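You operate a simulated robot arm through the tools that you are given. There is no shell and no other tool. Be economical: measure what you need, move in short steps, check, and stop when the job is done.

The job below is to be done with a simulated robot arm. You get a single attempt, and the scene is never put back.

JOB
Size the red tomato in the slide gauge; put it in its ring.
Fine: it comes from the tray at N23; switch the slide gauge on before you measure and off at the end; push the teal slide back open; the ring goes by the width shown.

The check looks at the end state, three seconds after you hand in, the way a careful person would. Anything else that was tipped, shoved, dropped, spilled or broken makes it a failure.

ROBOT AND FRAMES
A 6-joint arm with a two-finger parallel gripper, fixed in place. Base frame: the origin is at the foot of the arm, x ahead of it, y to its left, z up; the work surface is at about z = 746. Units: mm, degrees, N and s.
With the tool pointing down near the work surface it reaches from about 260 to 680 mm from the base axis. Its first joint turns from -66.0 to 66.0 degrees. Payload 2.9 kg.
Tool frame: the origin (TCP) lies between the finger pads and is the grasp point; the fingertips stand 30 mm ahead of it; z points along the fingers, y is the line along which they close. The gripper opens to 110 mm. The fingers are 20 mm wide and 10 mm thick; the gripper's body (48 by 112 mm) begins 55 mm behind the TCP.
Orientation is told as [roll, pitch, yaw] about the base's x, y, z axes, in that order, counted from this pose: with the fingers straight down and closing along the base's y, the tool's x points along the base's -x, its y along +y and its z along -z.

CONTROLS
- The arm moves only by the tool send_rows. Its argument "deltas" is one flat list of numbers, 7 for each row, row after row: the turn, a rotation vector about the tool's x, y, z in degrees, then the shift along the tool's x, y, z in cm, then the finger opening in cm, from 0 to 11. In form: [rx, ry, rz, dx, dy, dz, hand, rx, ry, rz, dx, dy, dz, hand, ...]. A call has 1 to 12 rows; each row is the pose to reach, as a shift and turn from the pose commanded when the call began, along the tool's axes at that moment. Each row takes 0.2 s and may step no farther than 50 mm and 8.6 degrees from the row before; otherwise, or with a gripper value out of range, the whole call is refused. Where a pose cannot be reached the arm comes as near as it can. A force on the tool above 90 N (or 10 N above the force at the start of the call, whichever is more), or a blocked arm, ends the call early, and 0.2 s more pass. The fingers move at their own pace (about 108 mm/s each) and stop on an object; they squeeze with about 25 N. The grip force told is the motor's: it shows also when the fingers shut on nothing. Time passes only in rows, and 0.2 s behind the last, so rows that repeat a pose let the fingers close. It gives the time, the measured TCP pose, the force on the tool (base axes), the opening and the grip force at its end, in the units of the frame above (readings bear some noise), and new pictures: "views" is both (left out), scene, wrist or none.
- Cameras (640 x 400 px; columns grow to the right, rows downward): "scene" is fixed at [75.2, 428.4, 1387.9]; the picture's right is [-0.80, -0.61, 0.00], its down [-0.33, 0.43, -0.84] and it looks along [0.51, -0.67, -0.54] (base axes); focal length 313 px, centre (320, 200). "wrist" rides on the gripper at [72, 17, -103] in the tool frame; the picture's right is [-0.23, 0.97, 0.00], its down [-0.76, -0.18, -0.62] and it looks along [-0.61, -0.14, 0.78] (tool axes); focal length 222 px, centre (320, 200). There is no depth. A picture from a camera that has moved, and an enlarged one, comes with that camera's place and axes in the base frame and with its lens.
- zoom(camera, box): a new picture of the part [left, top, right, bottom] of that camera's present view, enlarged. The clock stands still meanwhile.
- finish_job(): hands the job in; it is judged then, once.

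Work in short steps. Places have to be worked out from the pictures, the camera data and where the tool is seen: move nearer, look again, correct. Check each grasp and each placing, and mend what went wrong. You have 120 turns and 200 pictures in all, those below and enlarged ones among them. Open the gripper and draw the arm clear of the work before you hand the job in, unless the task says otherwise; then end with one line.

The tools are called as name(argument=value, ...) on one line, values as JSON. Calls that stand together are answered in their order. send_rows: Moves the arm, as the interface text tells. Its arguments: {"type":"object","properties":{"deltas":{"type":"array"},"views":{"type":"string","enum":["both","scene","wrist","none"]}},"required":["deltas"]} The other tools are called the same way: zoom (camera, box) takes an enlarged picture of a part of a camera's view; finish_job () hands the job in.

At the start:

```text
clock: 0.0
tcp_pos: [327.8, -245.3, 1061.6]
orientation: [0.0, 0.1, 0.0]
force: [0.2, 0.2, -0.4]
opening: 109.9
grasp_force: 0.1
```

scene: 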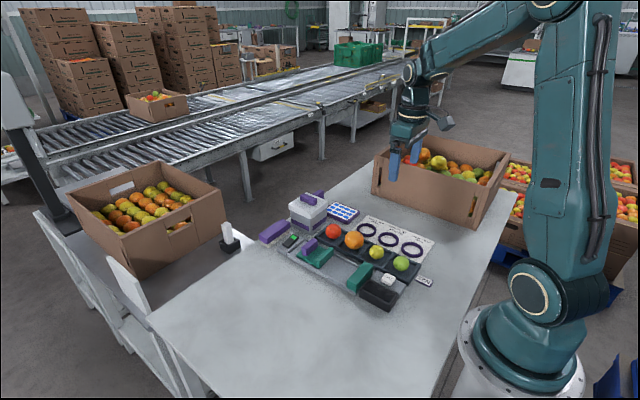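
wrist: 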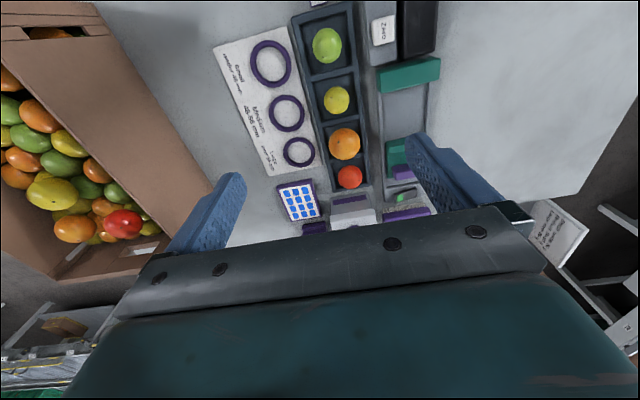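

I zoom in on the work area in both views to identify the gauge, tray, rings and switch.

zoom(camera="scene", box=[250, 180, 450, 320])

zoom(camera="wrist", box=[210, 0, 450, 240])

```text
2.86 times, centred on (350, 250) of scene
camera zoom: at [75.2, 428.4, 1387.9], right [-0.8, -0.61, 0.0], down [-0.33, 0.43, -0.84], along [0.51, -0.67, -0.54], focal length 894 px, centre (234, 57)
```

zoom: 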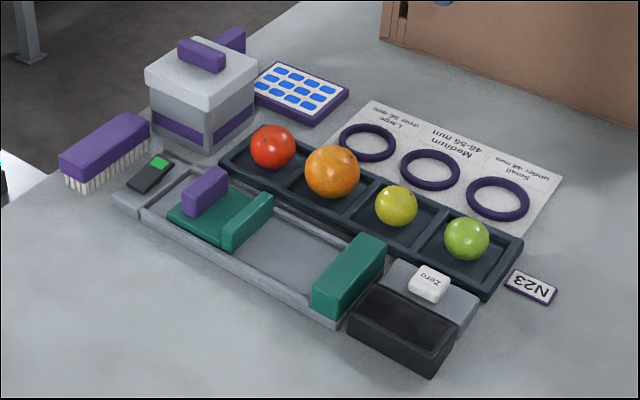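

```text
1.67 times, centred on (330, 120) of wrist
camera zoom: at [255.7, -228.8, 1164.4], right [0.23, 0.97, 0.0], down [0.76, -0.18, 0.62], along [0.61, -0.14, -0.78], focal length 370 px, centre (303, 333)
```

zoom: 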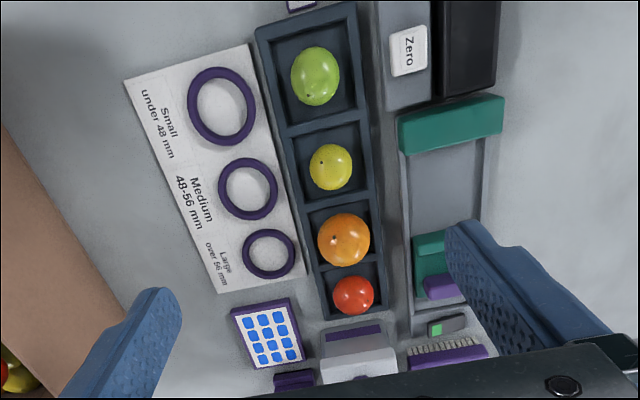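

Tray lies along x at y≈-224 (tomato ≈ x 512), gauge along x at y≈-125, switch with green mark near (600,-123). I move over the far end for a closer look.

send_rows(deltas=[0, 0, 0, -3.3, 1.6, 1.9, 11, 0, 0, 0, -6.6, 3.3, 3.8, 11, 0, 0, 0, -9.9, 4.9, 5.7, 11, 0, 0, 0, -13.2, 6.6, 7.5, 11, 0, 0, 0, -16.5, 8.2, 9.4, 11, 0, 0, 0, -19.8, 9.9, 11.3, 11, 0, 0, 0, -23.2, 11.5, 13.2, 11, 0, 0, 0, -23.2, 11.5, 13.2, 11], views="wrist")

```text
clock: 1.8
tcp_pos: [561.0, -130.7, 932.9]
orientation: [-0.1, 0.0, 0.1]
force: [-0.4, -1.1, 0.3]
opening: 109.9
grasp_force: 0.0
camera wrist: at [487.9, -114.0, 1035.5], right [0.23, 0.97, 0.0], down [0.76, -0.18, 0.62], along [0.61, -0.14, -0.78], focal length 222 px, centre (320, 200)
```

wrist: 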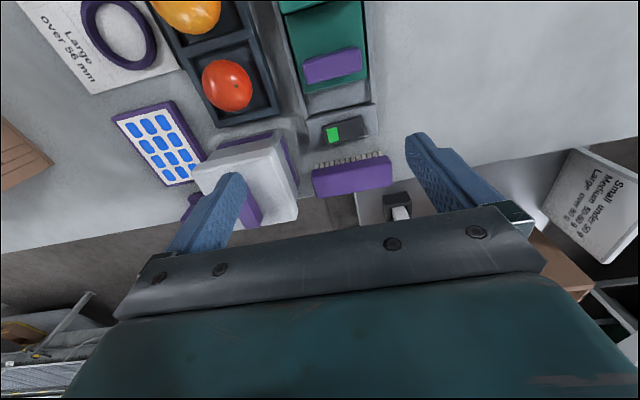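

zoom(camera="wrist", box=[270, 20, 430, 220])

zoom(camera="scene", box=[270, 210, 350, 280])

```text
2.00 times, centred on (350, 120) of wrist
camera zoom: at [487.9, -114.0, 1035.5], right [0.23, 0.97, 0.0], down [0.76, -0.18, 0.62], along [0.61, -0.14, -0.78], focal length 444 px, centre (260, 360)
```

zoom: 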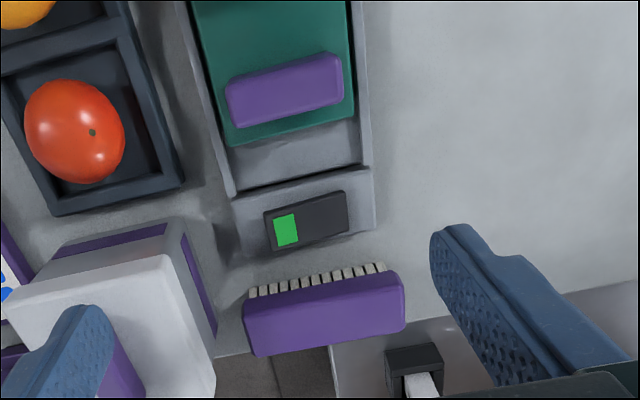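

```text
5.71 times, centred on (310, 245) of scene
camera zoom: at [75.2, 428.5, 1387.9], right [-0.8, -0.61, 0.0], down [-0.33, 0.43, -0.84], along [0.51, -0.67, -0.54], focal length 1787 px, centre (377, -57)
```

zoom: 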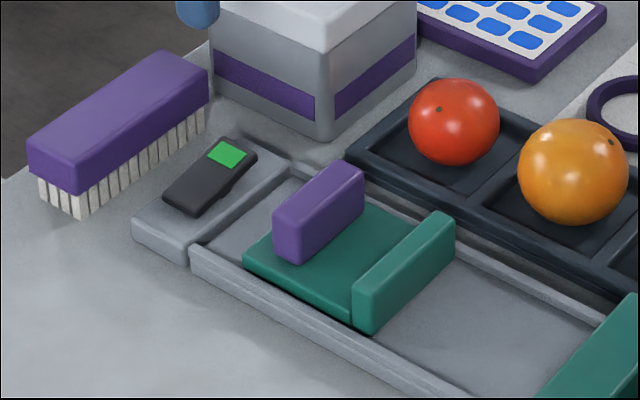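

The rocker on the gauge has its green end at about (598,-124,768), and looks raised there. I close the fingers and move to about 30 mm above it.

send_rows(deltas=[0, 0, 0, -1.2, 0.2, 0, 0, 0, 0, 0, -3.7, 0.6, 3, 0, 0, 0, 0, -3.7, 0.6, 6.5, 0, 0, 0, 0, -3.7, 0.6, 10.3, 0, 0, 0, 0, -3.7, 0.6, 10.3, 0])

```text
clock: 3.0
tcp_pos: [597.3, -123.9, 826.2]
orientation: [-0.1, 0.1, -0.1]
force: [0.0, -0.1, 0.2]
opening: 0.0
grasp_force: 25.7
camera wrist: at [524.1, -106.4, 929.2], right [0.23, 0.97, 0.0], down [0.76, -0.18, 0.62], along [0.61, -0.14, -0.78], focal length 222 px, centre (320, 200)
```

scene: 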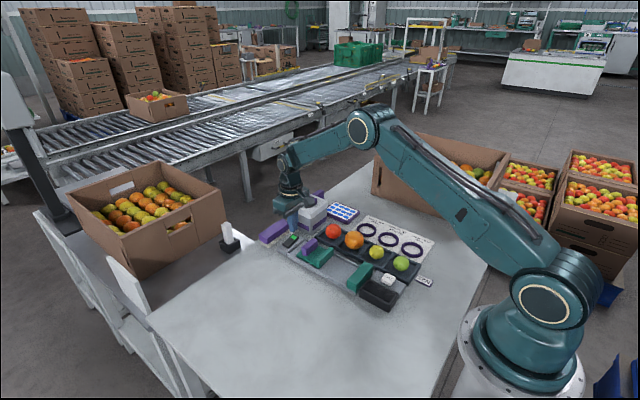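
wrist: 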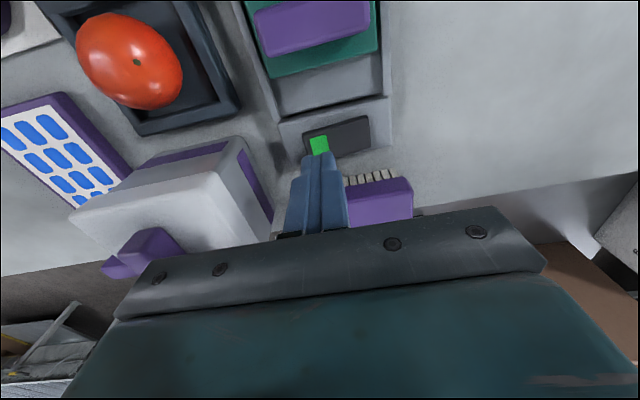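

Fingertips are lined up on the green end. I lower in small steps to near contact.

send_rows(deltas=[0, 0, 0, 0, 0, 1.2, 0, 0, 0, 0, 0, 0, 2.2, 0, 0, 0, 0, 0, 0, 2.6, 0, 0, 0, 0, 0, 0, 2.8, 0], views="none")

zoom(camera="scene", box=[260, 200, 340, 270])

```text
clock: 4.0
tcp_pos: [598.0, -124.5, 799.0]
orientation: [-0.2, -0.1, 0.0]
force: [0.5, -0.6, 0.4]
opening: 0.0
grasp_force: 25.0
```

```text
5.71 times, centred on (300, 235) of scene
camera zoom: at [75.2, 428.4, 1387.9], right [-0.8, -0.61, 0.0], down [-0.33, 0.43, -0.84], along [0.51, -0.67, -0.54], focal length 1787 px, centre (434, 0)
```

zoom: 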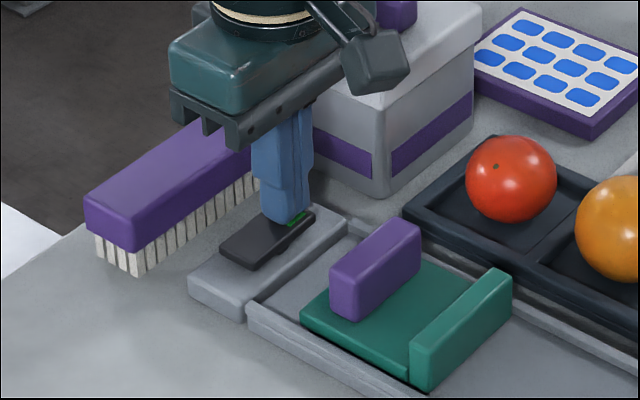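

Tips are at about the rocker surface with no force yet; I press on gently in 1–2 mm steps.

send_rows(deltas=[0, 0, 0, 0, 0, 0.15, 0, 0, 0, 0, 0, 0, 0.3, 0, 0, 0, 0, 0, 0, 0.4, 0], views="none")

zoom(camera="scene", box=[260, 200, 340, 270])

```text
clock: 4.8
tcp_pos: [598.1, -123.8, 796.6]
orientation: [0.0, -0.1, 0.1]
force: [-15.3, 4.2, 27.1]
opening: 0.0
grasp_force: 25.1
```

```text
5.71 times, centred on (300, 235) of scene
camera zoom: at [74.4, 428.6, 1387.9], right [-0.8, -0.61, 0.0], down [-0.32, 0.43, -0.84], along [0.51, -0.67, -0.54], focal length 1787 px, centre (434, 0)
```

zoom: 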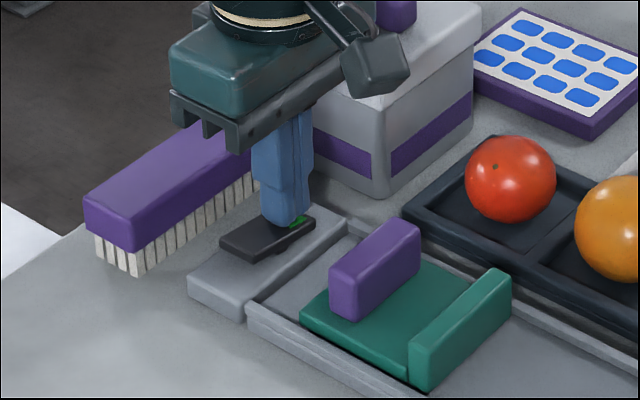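

Contact with 27 N and the rocker seems to have tipped the other way. I lift and check the rocker and the display.

send_rows(deltas=[0, 0, 0, 0, 0, -1.5, 0, 0, 0, 0, 0, 0, -5, 0, 0, 0, 0, 5, 0, -7, 0, 0, 0, 0, 9, 0, -9, 0, 0, 0, 0, 13, 0, -11, 0, 0, 0, 0, 17, 0, -13, 0, 0, 0, 0, 21, 0, -15, 0, 0, 0, 0, 25, 0, -17, 0, 0, 0, 0, 25, 0, -17, 0])

zoom(camera="scene", box=[260, 200, 340, 270])

zoom(camera="wrist", box=[220, 0, 480, 200])

```text
refused: row 3 steps farther than a row can; nothing moved
```

```text
5.71 times, centred on (300, 235) of scene
camera zoom: at [74.4, 428.6, 1387.9], right [-0.8, -0.61, 0.0], down [-0.32, 0.43, -0.84], along [0.51, -0.67, -0.54], focal length 1787 px, centre (434, 0)
```

zoom: 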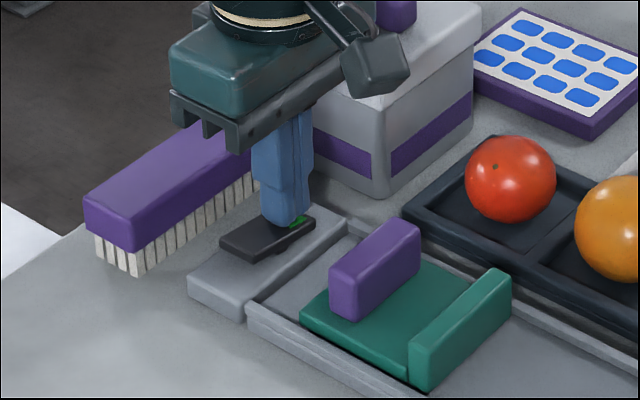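

```text
2.00 times, centred on (350, 100) of wrist
camera zoom: at [524.3, -107.7, 899.7], right [0.23, 0.97, 0.0], down [0.76, -0.18, 0.62], along [0.61, -0.14, -0.78], focal length 444 px, centre (260, 400)
```

zoom: 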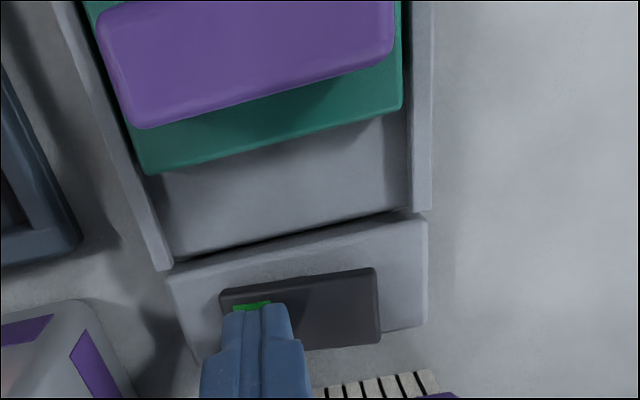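

A step was too long; I resend the retreat with shorter steps, ending where I can see the display.

send_rows(deltas=[0, 0, 0, 0, 0, -1.5, 0, 0, 0, 0, 0, 0, -5, 0, 0, 0, 0, 4, 0, -7, 0, 0, 0, 0, 8, 0, -9, 0, 0, 0, 0, 12, 0, -11, 0, 0, 0, 0, 16, 0, -13, 0, 0, 0, 0, 20, 0, -14, 0, 0, 0, 0, 24.5, 0, -15, 0, 0, 0, 0, 24.5, 0, -15, 0])

zoom(camera="scene", box=[260, 200, 340, 270])

zoom(camera="wrist", box=[220, 0, 480, 200])

```text
clock: 6.8
tcp_pos: [352.7, -122.5, 944.0]
orientation: [0.0, -0.1, 0.0]
force: [0.6, -0.6, 0.0]
opening: 0.0
grasp_force: 25.1
camera wrist: at [279.8, -106.7, 1046.7], right [0.23, 0.97, 0.0], down [0.76, -0.18, 0.62], along [0.61, -0.14, -0.78], focal length 222 px, centre (320, 200)
```

scene: 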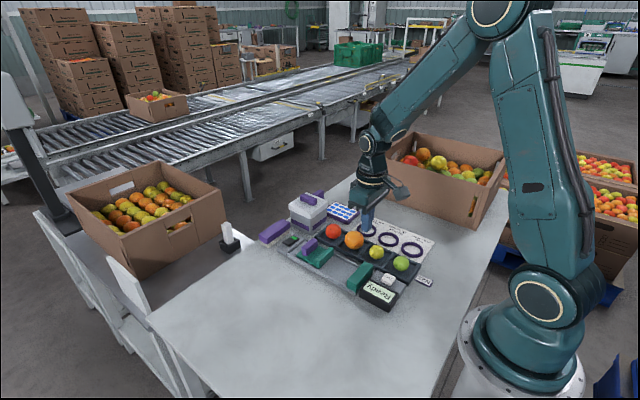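
wrist: 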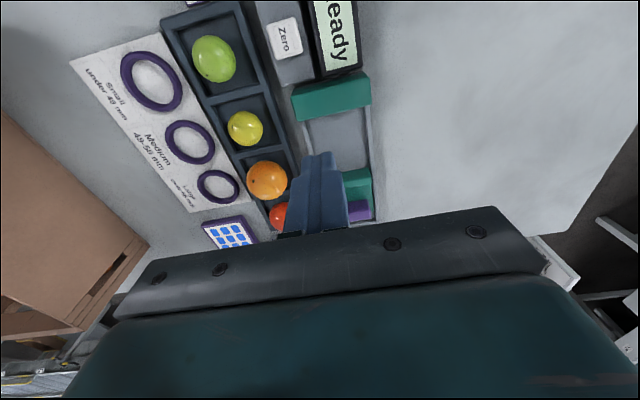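

```text
5.71 times, centred on (300, 235) of scene
camera zoom: at [75.2, 428.4, 1387.9], right [-0.8, -0.61, 0.0], down [-0.33, 0.43, -0.84], along [0.51, -0.67, -0.54], focal length 1787 px, centre (434, 0)
```

zoom: 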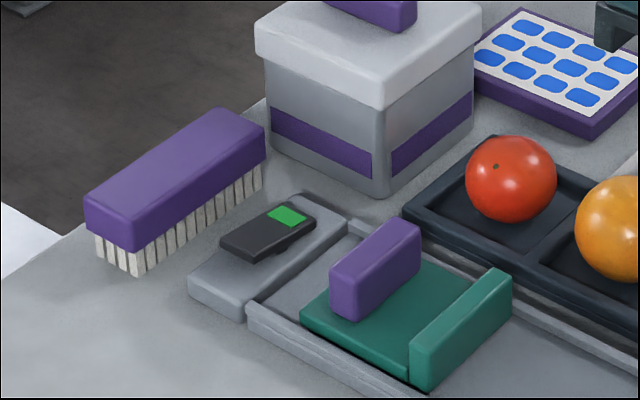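

```text
2.00 times, centred on (350, 100) of wrist
camera zoom: at [279.8, -106.7, 1046.7], right [0.23, 0.97, 0.0], down [0.76, -0.18, 0.62], along [0.61, -0.14, -0.78], focal length 444 px, centre (260, 400)
```

zoom: 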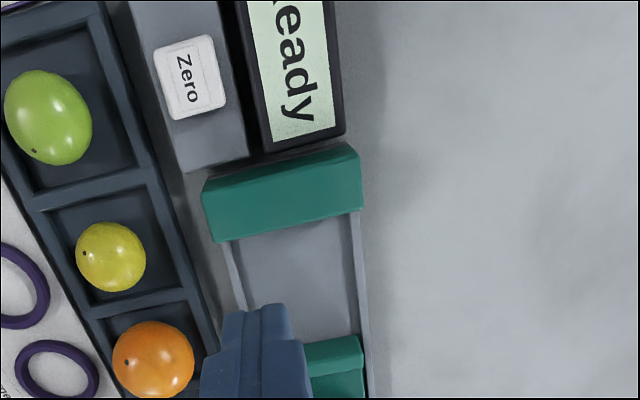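

The display now shows "Ready", so the gauge is on. Next I move above the tomato with the fingers open for a close look.

send_rows(deltas=[0, 0, 0, -3.2, -2.0, 0.9, 11, 0, 0, 0, -6.4, -4.0, 1.8, 11, 0, 0, 0, -9.7, -5.9, 2.7, 11, 0, 0, 0, -13, -7.9, 3.5, 11, 0, 0, 0, -16.1, -9.85, 4.4, 11, 0, 0, 0, -16.1, -9.85, 4.4, 11])

zoom(camera="scene", box=[290, 190, 390, 270])

```text
clock: 8.2
tcp_pos: [516.3, -224.0, 901.3]
orientation: [0.0, 0.0, 0.1]
force: [-0.1, -0.4, 1.4]
opening: 110.0
grasp_force: 0.0
camera wrist: at [443.1, -206.5, 1004.1], right [0.23, 0.97, 0.0], down [0.76, -0.18, 0.62], along [0.61, -0.14, -0.78], focal length 222 px, centre (320, 200)
```

scene: 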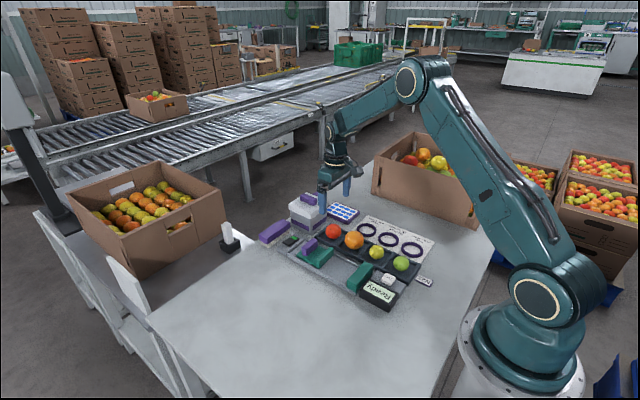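
wrist: 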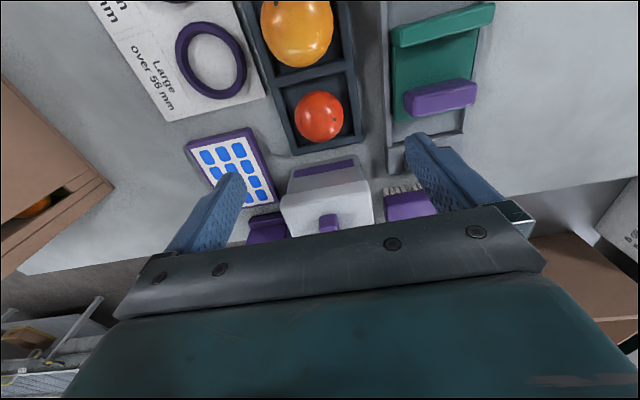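

```text
5.00 times, centred on (340, 230) of scene
camera zoom: at [75.2, 428.4, 1387.9], right [-0.8, -0.61, 0.0], down [-0.33, 0.43, -0.84], along [0.51, -0.67, -0.54], focal length 1564 px, centre (220, 50)
```

zoom: 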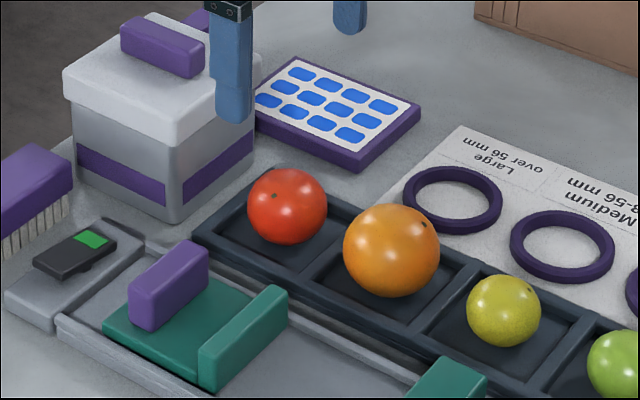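

Tomato computed at about (516,-223), roughly 49–50 mm wide; the tray walls are too tight for the fingers, so I'll grip above the wall rim (tips ~z 768). Descending.

send_rows(deltas=[0, 0, 0, 0, 0.1, 3.5, 8.5, 0, 0, 0, 0, 0.1, 7, 8.5, 0, 0, 0, 0, 0.1, 9, 8.5, 0, 0, 0, 0, 0.1, 10.2, 8.5, 0, 0, 0, 0, 0.1, 10.2, 8.5])

zoom(camera="scene", box=[300, 200, 370, 260])

```text
clock: 9.4
tcp_pos: [515.2, -221.9, 797.5]
orientation: [-0.1, 0.0, -0.1]
force: [1.3, 0.1, 0.2]
opening: 85.2
grasp_force: 0.1
camera wrist: at [441.8, -205.2, 901.4], right [0.23, 0.97, 0.0], down [0.76, -0.18, 0.62], along [0.61, -0.14, -0.78], focal length 222 px, centre (320, 200)
```

scene: 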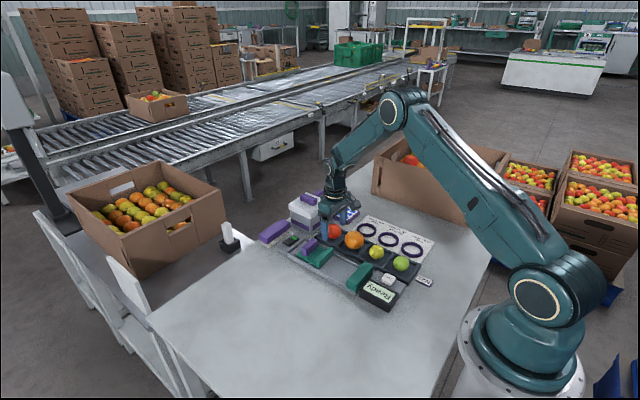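
wrist: 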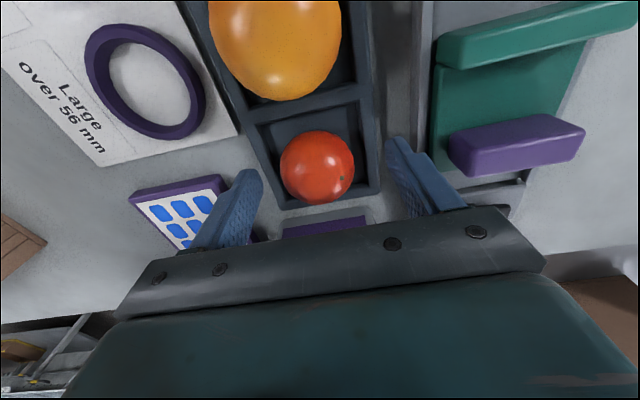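

```text
6.67 times, centred on (335, 230) of scene
camera zoom: at [75.2, 428.4, 1387.9], right [-0.8, -0.61, 0.0], down [-0.33, 0.43, -0.84], along [0.51, -0.67, -0.54], focal length 2085 px, centre (220, 0)
```

zoom: 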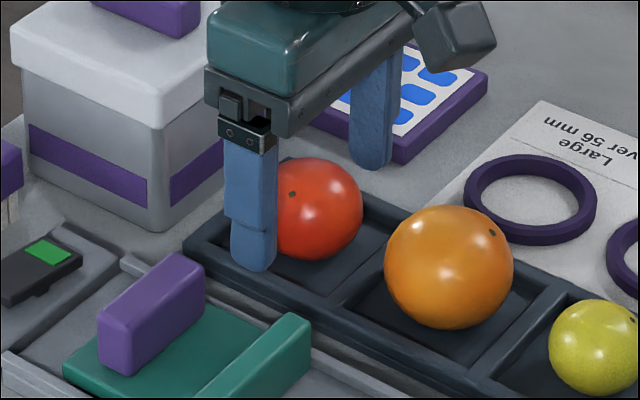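

Fingers straddle the tomato above the rim. I shift 2.5 mm toward the base to centre and close.

send_rows(deltas=[0, 0, 0, 0.25, -0.1, 0, 8.5, 0, 0, 0, 0.25, -0.1, 0, 6, 0, 0, 0, 0.25, -0.1, 0, 4, 0, 0, 0, 0.25, -0.1, 0, 3.5, 0, 0, 0, 0.25, -0.1, 0, 3.5], views="wrist")

```text
clock: 10.6
tcp_pos: [511.7, -222.6, 799.6]
orientation: [-0.1, 0.0, 0.0]
force: [0.7, -0.6, 0.5]
opening: 50.9
grasp_force: 16.1
camera wrist: at [439.0, -206.3, 901.4], right [0.23, 0.97, 0.0], down [0.76, -0.18, 0.62], along [0.61, -0.14, -0.78], focal length 222 px, centre (320, 200)
```

wrist: 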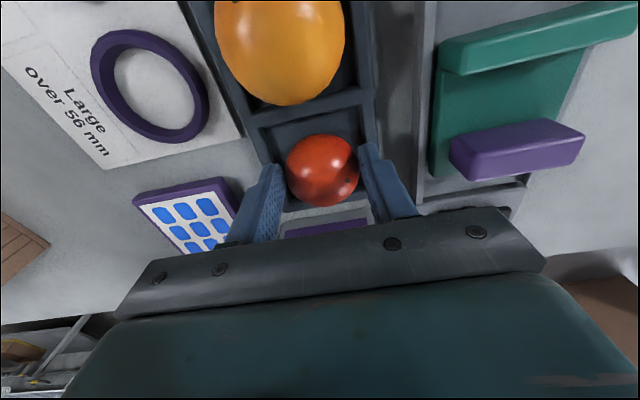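

Gripped (opening 50.9 mm). I lift 75 mm and carry it over the gauge channel, whose jaws I place at x≈361 (fixed) and ≈460 (slide), centre y≈-109.

send_rows(deltas=[0, 0, 0, 0, 0, 1.0, 3.5, 0, 0, 0, 0, 0, -3, 3.5, 0, 0, 0, 0, 0, -7.5, 3.5, 0, 0, 0, 3, 2.9, -7.5, 3.5, 0, 0, 0, 6, 5.7, -7.5, 3.5, 0, 0, 0, 9, 8.6, -7.5, 3.5, 0, 0, 0, 11.8, 11.3, -7.5, 3.5, 0, 0, 0, 11.8, 11.3, -7.5, 3.5])

```text
clock: 12.4
tcp_pos: [391.9, -108.4, 871.0]
orientation: [-0.1, 0.0, 0.0]
force: [0.9, 0.2, -1.6]
opening: 50.8
grasp_force: 16.4
camera wrist: at [319.2, -92.4, 973.8], right [0.23, 0.97, 0.0], down [0.76, -0.18, 0.62], along [0.61, -0.14, -0.78], focal length 222 px, centre (320, 200)
```

scene: 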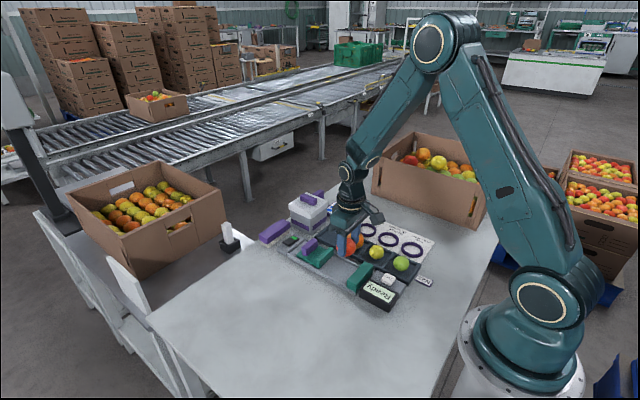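
wrist: 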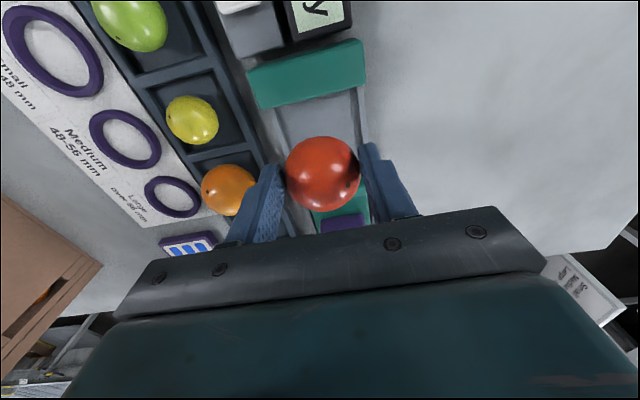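

I check the tomato's position between the fingers and over the channel with zooms.

zoom(camera="scene", box=[300, 190, 420, 310])

zoom(camera="wrist", box=[200, 20, 420, 240])

```text
3.33 times, centred on (360, 250) of scene
camera zoom: at [75.2, 428.5, 1387.9], right [-0.8, -0.61, 0.0], down [-0.33, 0.43, -0.84], along [0.51, -0.67, -0.54], focal length 1043 px, centre (187, 33)
```

zoom: 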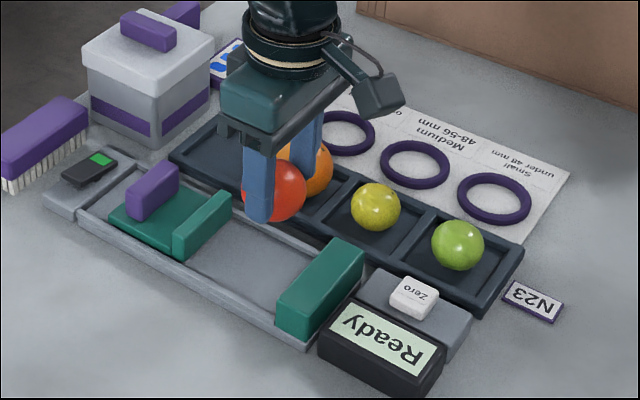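

```text
1.82 times, centred on (310, 130) of wrist
camera zoom: at [319.2, -92.4, 973.8], right [0.23, 0.97, 0.0], down [0.76, -0.18, 0.62], along [0.61, -0.14, -0.78], focal length 404 px, centre (338, 327)
```

zoom: 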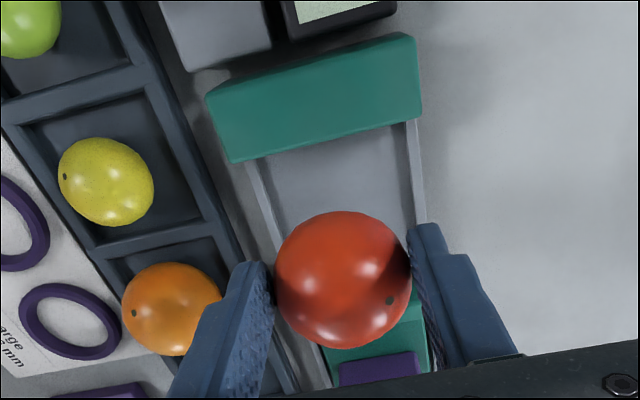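

The tomato centre sits ~16 mm below the TCP, and the channel is centred with the jaw face at x≈364. I shift 3 mm away from the fixed jaw and lower to just above the floor.

send_rows(deltas=[0, 0, 0, -0.3, -0.05, 2, 3.5, 0, 0, 0, -0.3, -0.05, 4.5, 3.5, 0, 0, 0, -0.3, -0.05, 6, 3.5, 0, 0, 0, -0.3, -0.05, 6.6, 3.5, 0, 0, 0, -0.3, -0.05, 6.6, 3.5])

zoom(camera="scene", box=[310, 220, 390, 300])

```text
clock: 13.6
tcp_pos: [395.9, -111.5, 807.9]
orientation: [-0.1, 0.0, -0.1]
force: [0.1, -0.3, -1.2]
opening: 50.9
grasp_force: 16.0
camera wrist: at [323.3, -93.6, 910.4], right [0.23, 0.97, 0.0], down [0.76, -0.18, 0.62], along [0.61, -0.14, -0.78], focal length 222 px, centre (320, 200)
```

scene: 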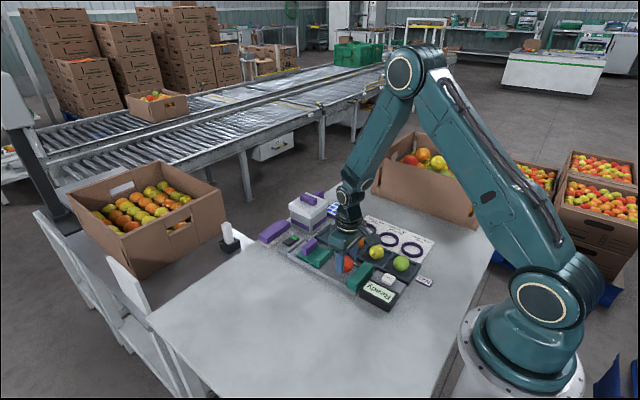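
wrist: 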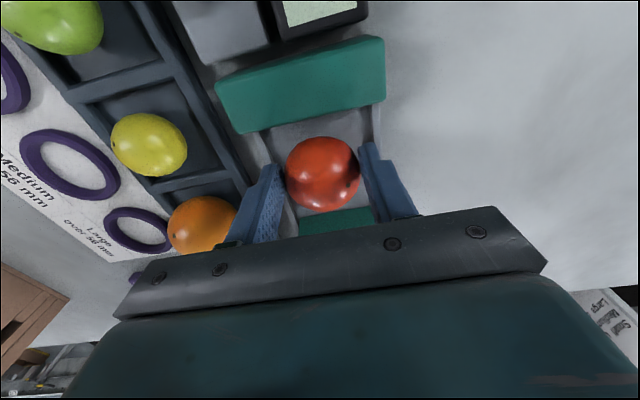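

```text
5.00 times, centred on (350, 260) of scene
camera zoom: at [75.2, 428.4, 1387.9], right [-0.8, -0.61, 0.0], down [-0.33, 0.43, -0.84], along [0.51, -0.67, -0.54], focal length 1564 px, centre (170, -100)
```

zoom: 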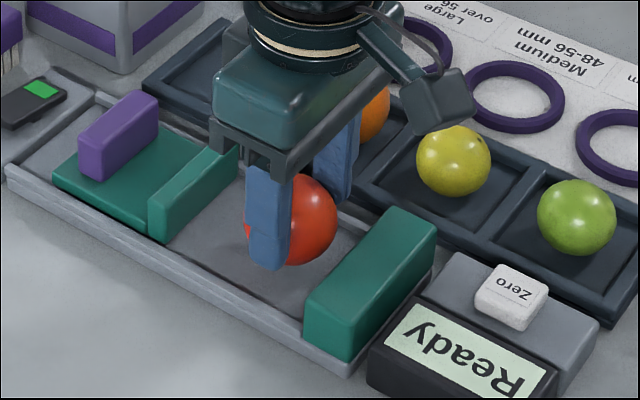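

Clear so far; continuing down in small steps, watching for contact force.

send_rows(deltas=[0, 0, 0, 0, 0.1, 0.3, 3.5, 0, 0, 0, 0, 0.1, 0.6, 3.5, 0, 0, 0, 0, 0.1, 0.8, 3.5], views="none")

zoom(camera="scene", box=[310, 220, 390, 300])

```text
clock: 14.4
tcp_pos: [395.9, -109.2, 799.5]
orientation: [-0.1, 0.0, 0.0]
force: [-0.7, 0.2, -0.5]
opening: 50.8
grasp_force: 15.3
```

```text
5.00 times, centred on (350, 260) of scene
camera zoom: at [75.2, 428.4, 1387.9], right [-0.8, -0.61, 0.0], down [-0.33, 0.43, -0.84], along [0.51, -0.67, -0.54], focal length 1564 px, centre (170, -100)
```

zoom: 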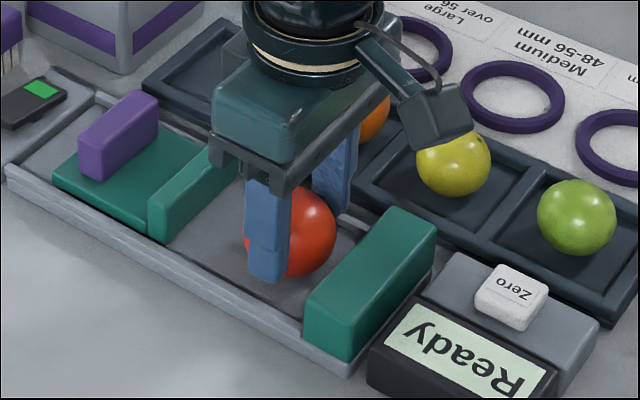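

send_rows(deltas=[0, 0, 0, 0, 0, 0.2, 3.5, 0, 0, 0, 0, 0, 0.4, 3.5, 0, 0, 0, 0, 0, 0.4, 3.5], views="none")

```text
clock: 15.2
tcp_pos: [397.6, -110.6, 794.9]
orientation: [0.0, -0.1, -0.1]
force: [-2.6, 1.4, 14.9]
opening: 50.8
grasp_force: 16.5
```

Contact felt (15 N): the tomato is on the channel floor. I open slightly, rise a bit, then open wide and rise.

send_rows(deltas=[0, 0, 0, 0, 0, -0.1, 5.5, 0, 0, 0, 0, 0, -0.1, 5.9, 0, 0, 0, 0, 0, -1, 6.2, 0, 0, 0, 0, 0, -3, 8, 0, 0, 0, 0, 0, -6, 8, 0, 0, 0, 0, 0, -9, 8])

zoom(camera="scene", box=[290, 210, 410, 310])

zoom(camera="wrist", box=[200, 20, 420, 240])

```text
clock: 16.6
tcp_pos: [394.2, -109.8, 886.4]
orientation: [-0.1, 0.0, 0.1]
force: [0.1, 0.4, 0.4]
opening: 79.8
grasp_force: 0.1
camera wrist: at [322.7, -94.0, 988.3], right [0.23, 0.97, 0.0], down [0.76, -0.18, 0.62], along [0.61, -0.14, -0.78], focal length 222 px, centre (320, 200)
```

scene: 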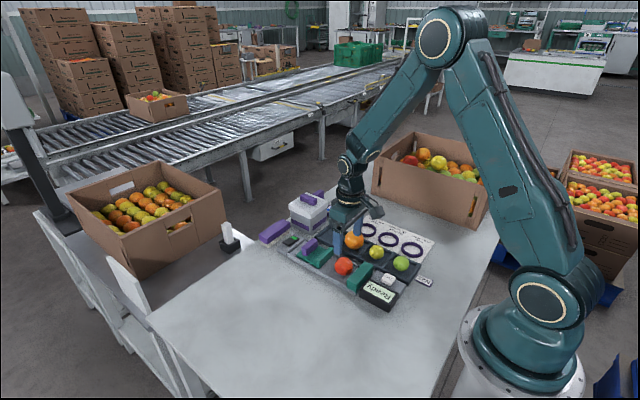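
wrist: 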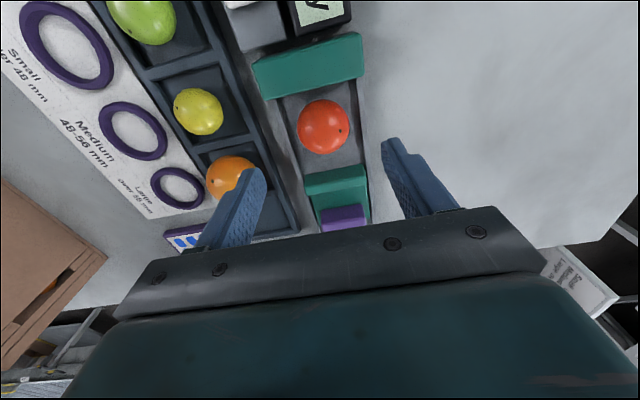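

```text
4.00 times, centred on (350, 260) of scene
camera zoom: at [75.2, 428.4, 1387.9], right [-0.8, -0.61, 0.0], down [-0.33, 0.43, -0.84], along [0.51, -0.67, -0.54], focal length 1251 px, centre (200, -40)
```

zoom: 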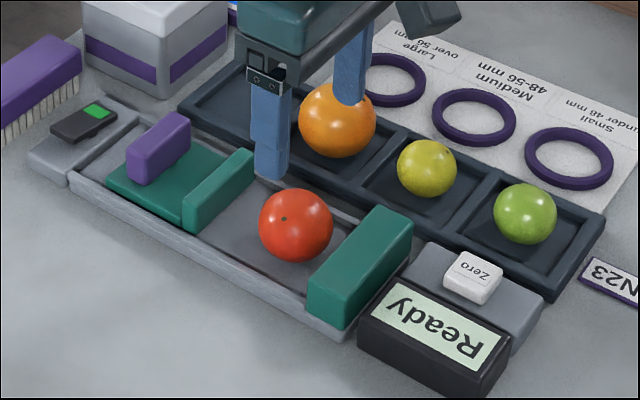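

```text
1.82 times, centred on (310, 130) of wrist
camera zoom: at [322.7, -94.0, 988.3], right [0.23, 0.97, 0.0], down [0.76, -0.18, 0.62], along [0.61, -0.14, -0.78], focal length 404 px, centre (338, 327)
```

zoom: 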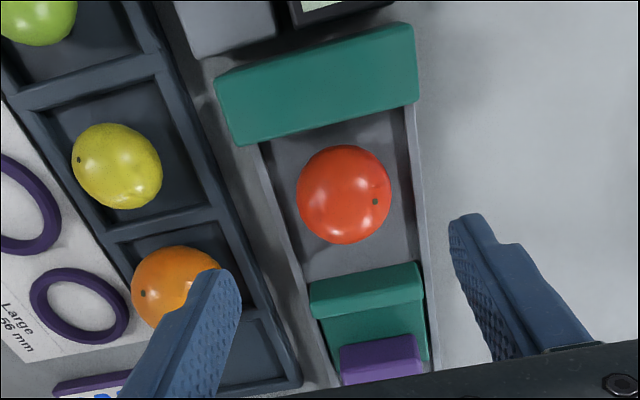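

Tomato rests in the channel. Now I go behind the purple handle (far face ≈ x 530, top z≈792) with closed fingers, at x≈558, and lower to tip z≈773.

send_rows(deltas=[0, 0, 0, -4, 0, 0, 0, 0, 0, 0, -8, 0, 0, 0, 0, 0, 0, -12.4, 0, 0, 0, 0, 0, 0, -16.4, 0, 0, 0, 0, 0, 0, -16.4, 0, 4, 0, 0, 0, 0, -16.4, 0, 7, 0, 0, 0, 0, -16.4, 0, 8.3, 0, 0, 0, 0, -16.4, 0, 8.3, 0])

zoom(camera="scene", box=[270, 210, 350, 280])

```text
clock: 18.4
tcp_pos: [559.3, -109.2, 803.6]
orientation: [-0.1, 0.0, -0.1]
force: [-0.1, 0.4, -0.3]
opening: 0.2
grasp_force: 25.0
camera wrist: at [487.3, -93.5, 905.8], right [0.23, 0.97, 0.0], down [0.76, -0.18, 0.62], along [0.61, -0.14, -0.78], focal length 222 px, centre (320, 200)
```

scene: 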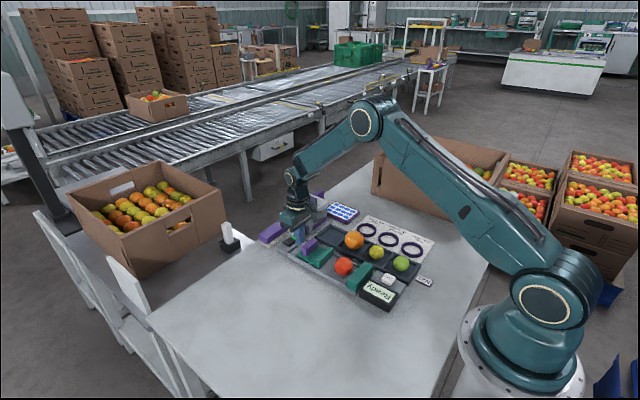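
wrist: 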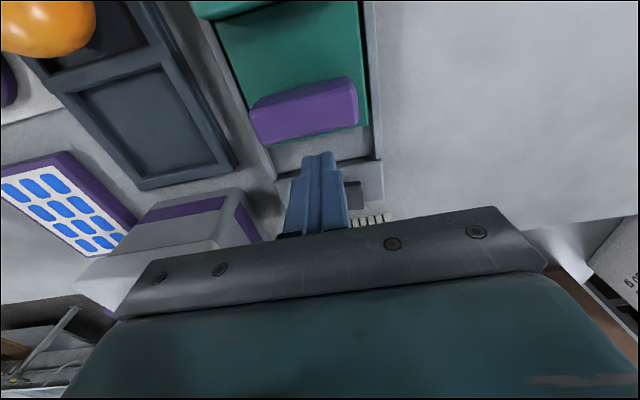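

```text
5.71 times, centred on (310, 245) of scene
camera zoom: at [75.2, 428.4, 1387.9], right [-0.8, -0.61, 0.0], down [-0.33, 0.43, -0.84], along [0.51, -0.67, -0.54], focal length 1787 px, centre (377, -57)
```

zoom: 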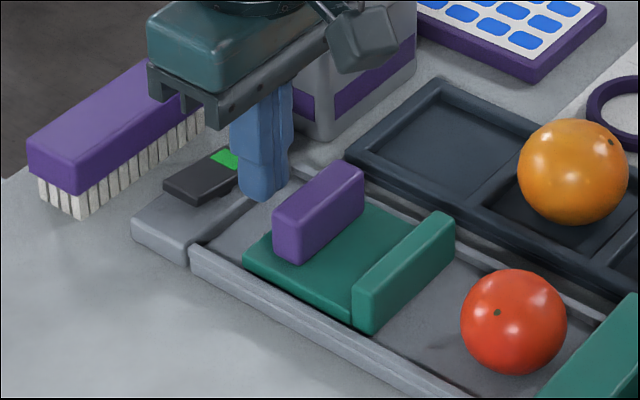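

Fingers stand behind the handle. I push toward the base, slowly, in stages.

send_rows(deltas=[0, 0, 0, 1, 0, 0, 0, 0, 0, 0, 2, 0, 0, 0, 0, 0, 0, 2.8, 0, 0, 0, 0, 0, 0, 3.6, 0, 0, 0, 0, 0, 0, 4.4, 0, 0, 0], views="none")

zoom(camera="scene", box=[280, 210, 400, 310])

```text
clock: 19.6
tcp_pos: [515.5, -109.2, 802.0]
orientation: [0.0, 0.0, -0.1]
force: [-0.5, 0.2, -0.2]
opening: 0.0
grasp_force: 24.8
```

```text
4.00 times, centred on (340, 260) of scene
camera zoom: at [75.2, 428.4, 1387.9], right [-0.8, -0.61, 0.0], down [-0.33, 0.43, -0.84], along [0.51, -0.67, -0.54], focal length 1251 px, centre (240, -40)
```

zoom: 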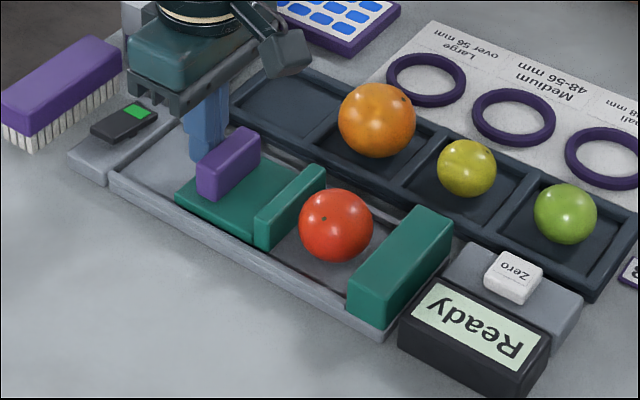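

The slide moves freely. I continue in 5 mm steps toward the tomato.

send_rows(deltas=[0, 0, 0, 0.5, 0, 0, 0, 0, 0, 0, 1.0, 0, 0, 0, 0, 0, 0, 1.4, 0, 0, 0, 0, 0, 0, 1.7, 0, 0, 0], views="none")

zoom(camera="scene", box=[280, 210, 400, 310])

```text
clock: 20.6
tcp_pos: [497.6, -110.3, 803.8]
orientation: [0.1, 0.0, 0.1]
force: [1.5, 0.3, 0.7]
opening: 0.0
grasp_force: 25.3
```

```text
4.00 times, centred on (340, 260) of scene
camera zoom: at [75.2, 428.4, 1387.9], right [-0.8, -0.61, 0.0], down [-0.33, 0.43, -0.84], along [0.51, -0.67, -0.54], focal length 1251 px, centre (240, -40)
```

zoom: 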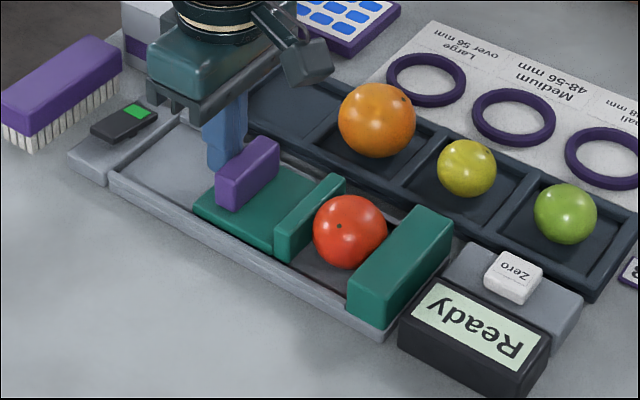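

Nearly closed; the tomato is rolling along with the jaw. I continue in 2–3 mm steps.

send_rows(deltas=[0, 0, 0, 0.3, 0, 0, 0, 0, 0, 0, 0.5, 0, 0, 0, 0, 0, 0, 0.7, 0, 0, 0], views="none")

zoom(camera="scene", box=[280, 210, 400, 310])

```text
clock: 21.4
tcp_pos: [496.6, -110.2, 804.6]
orientation: [-0.2, -0.8, 0.1]
force: [32.5, -0.8, -13.0]
opening: 0.1
grasp_force: 24.5
```

```text
4.00 times, centred on (340, 260) of scene
camera zoom: at [76.1, 428.4, 1387.9], right [-0.8, -0.61, 0.0], down [-0.33, 0.43, -0.84], along [0.51, -0.67, -0.54], focal length 1251 px, centre (240, -40)
```

zoom: 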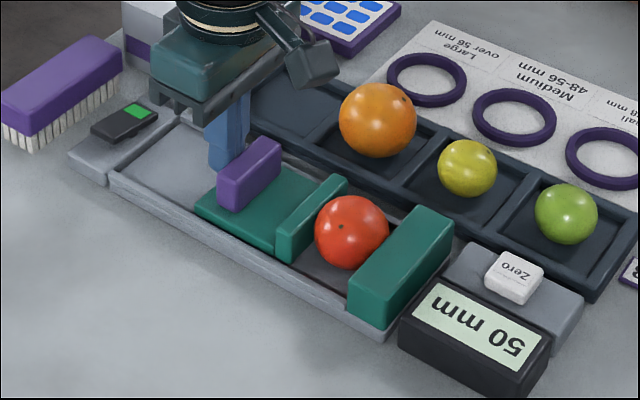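

The display lit up with a value; I zoom to read it surely.

zoom(camera="scene", box=[355, 270, 405, 310])

```text
10.00 times, centred on (380, 290) of scene
camera zoom: at [76.1, 428.4, 1387.9], right [-0.8, -0.61, 0.0], down [-0.33, 0.43, -0.84], along [0.51, -0.67, -0.54], focal length 3128 px, centre (-280, -700)
```

zoom: 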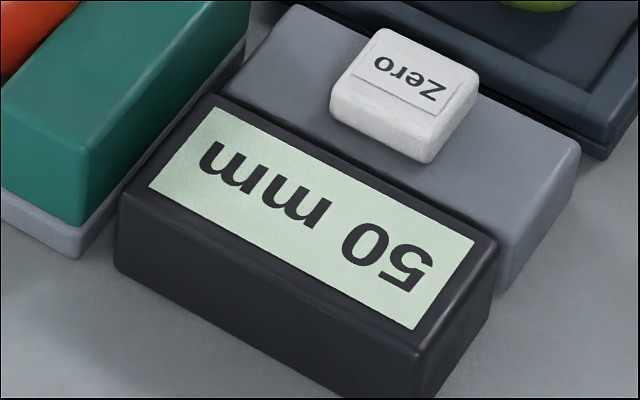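

It reads 50 mm → Medium. I back off, lift over the handle, and lower between the handle and the slide jaw (x≈451).

send_rows(deltas=[0, 0, 0, -0.8, 0, 0, 0, 0, 0, 0, -1, 0, -3, 0, 0, 0, 0, -1, 0, -6.5, 0, 0, 0, 0, 2, 0, -6.5, 0, 0, 0, 0, 4.0, 0, -6.5, 0, 0, 0, 0, 4.0, 0, -6.5, 0])

zoom(camera="scene", box=[280, 210, 400, 310])

```text
clock: 22.8
tcp_pos: [454.1, -110.4, 867.4]
orientation: [-0.1, -0.1, 0.0]
force: [0.0, 0.2, 0.0]
opening: 0.0
grasp_force: 25.1
camera wrist: at [380.9, -94.0, 970.1], right [0.23, 0.97, 0.0], down [0.76, -0.18, 0.62], along [0.61, -0.14, -0.78], focal length 222 px, centre (320, 200)
```

scene: 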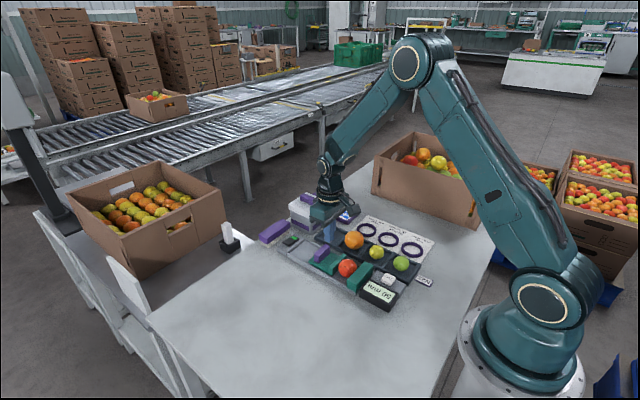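
wrist: 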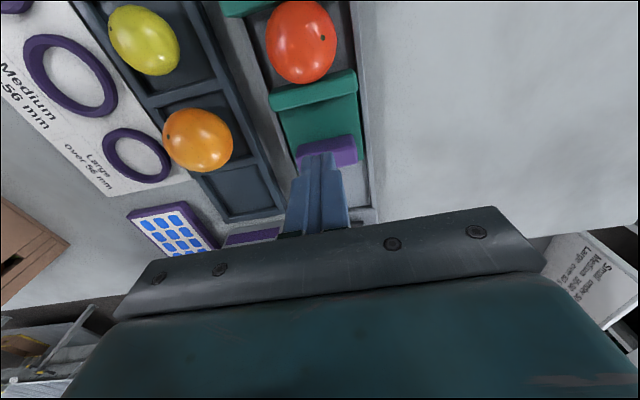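

```text
4.00 times, centred on (340, 260) of scene
camera zoom: at [75.2, 428.4, 1387.9], right [-0.8, -0.61, 0.0], down [-0.33, 0.43, -0.84], along [0.51, -0.67, -0.54], focal length 1251 px, centre (240, -40)
```

zoom: 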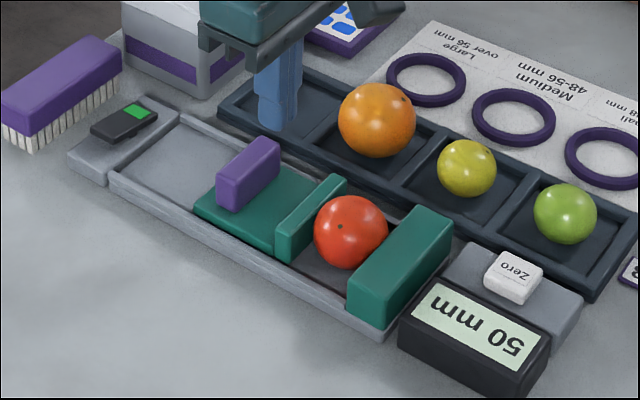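

Handle near face ≈ x 465, jaw back face ≈ x 429; I shift to x≈447 and lower between them.

send_rows(deltas=[0, 0, 0, 0.7, 0, 1, 0, 0, 0, 0, 0.7, 0, 3, 0, 0, 0, 0, 0.7, 0, 4.5, 0, 0, 0, 0, 0.7, 0, 4.5, 0])

zoom(camera="scene", box=[280, 210, 400, 310])

```text
clock: 23.8
tcp_pos: [445.3, -109.9, 820.5]
orientation: [0.0, 0.0, 0.0]
force: [-0.3, -0.5, -0.1]
opening: 0.2
grasp_force: 25.1
camera wrist: at [372.9, -93.2, 923.9], right [0.23, 0.97, 0.0], down [0.76, -0.18, 0.62], along [0.61, -0.14, -0.78], focal length 222 px, centre (320, 200)
```

scene: 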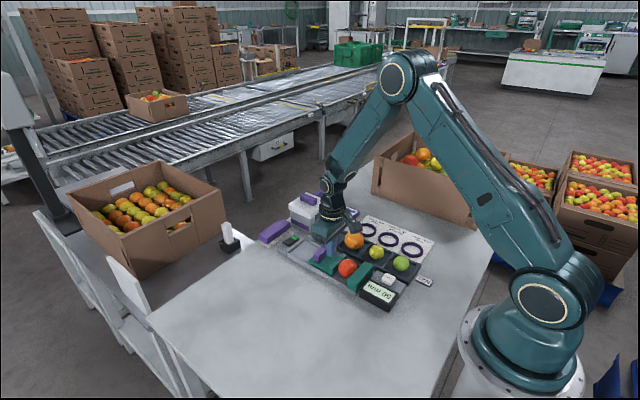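
wrist: 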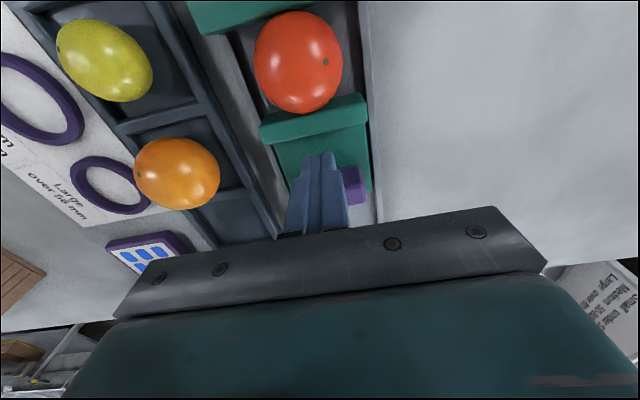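

```text
4.00 times, centred on (340, 260) of scene
camera zoom: at [75.2, 428.4, 1387.9], right [-0.8, -0.61, 0.0], down [-0.33, 0.43, -0.84], along [0.51, -0.67, -0.54], focal length 1251 px, centre (240, -40)
```

zoom: 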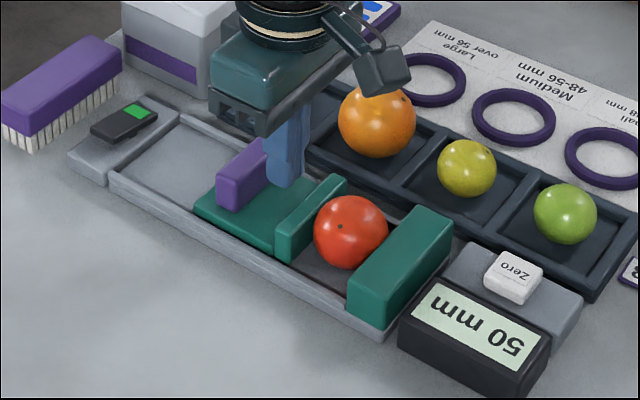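

Well placed in the gap. Lower 14 mm and push the handle away from the base.

send_rows(deltas=[0, 0, 0, 0, 0, 0.8, 0, 0, 0, 0, 0, 0, 1.4, 0, 0, 0, 0, -0.8, 0, 1.4, 0, 0, 0, 0, -1.8, 0, 1.4, 0, 0, 0, 0, -2.8, 0, 1.4, 0, 0, 0, 0, -3.8, 0, 1.4, 0, 0, 0, 0, -4.8, 0, 1.4, 0], views="none")

zoom(camera="scene", box=[280, 210, 400, 310])

```text
clock: 25.4
tcp_pos: [494.0, -109.9, 809.5]
orientation: [-0.2, -0.1, 0.1]
force: [0.5, 0.1, 0.0]
opening: 0.2
grasp_force: 24.9
```

```text
4.00 times, centred on (340, 260) of scene
camera zoom: at [75.2, 428.4, 1387.9], right [-0.8, -0.61, 0.0], down [-0.33, 0.43, -0.84], along [0.51, -0.67, -0.54], focal length 1251 px, centre (240, -40)
```

zoom: 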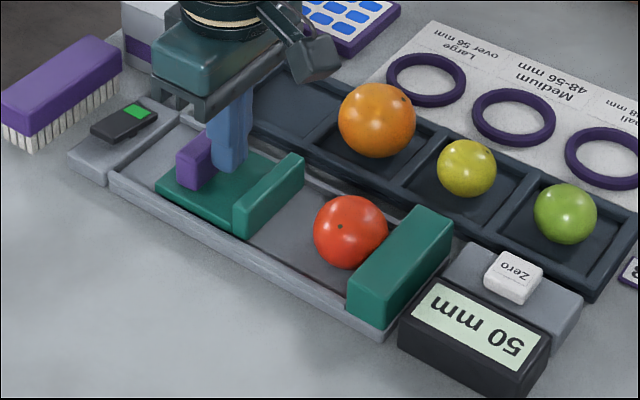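

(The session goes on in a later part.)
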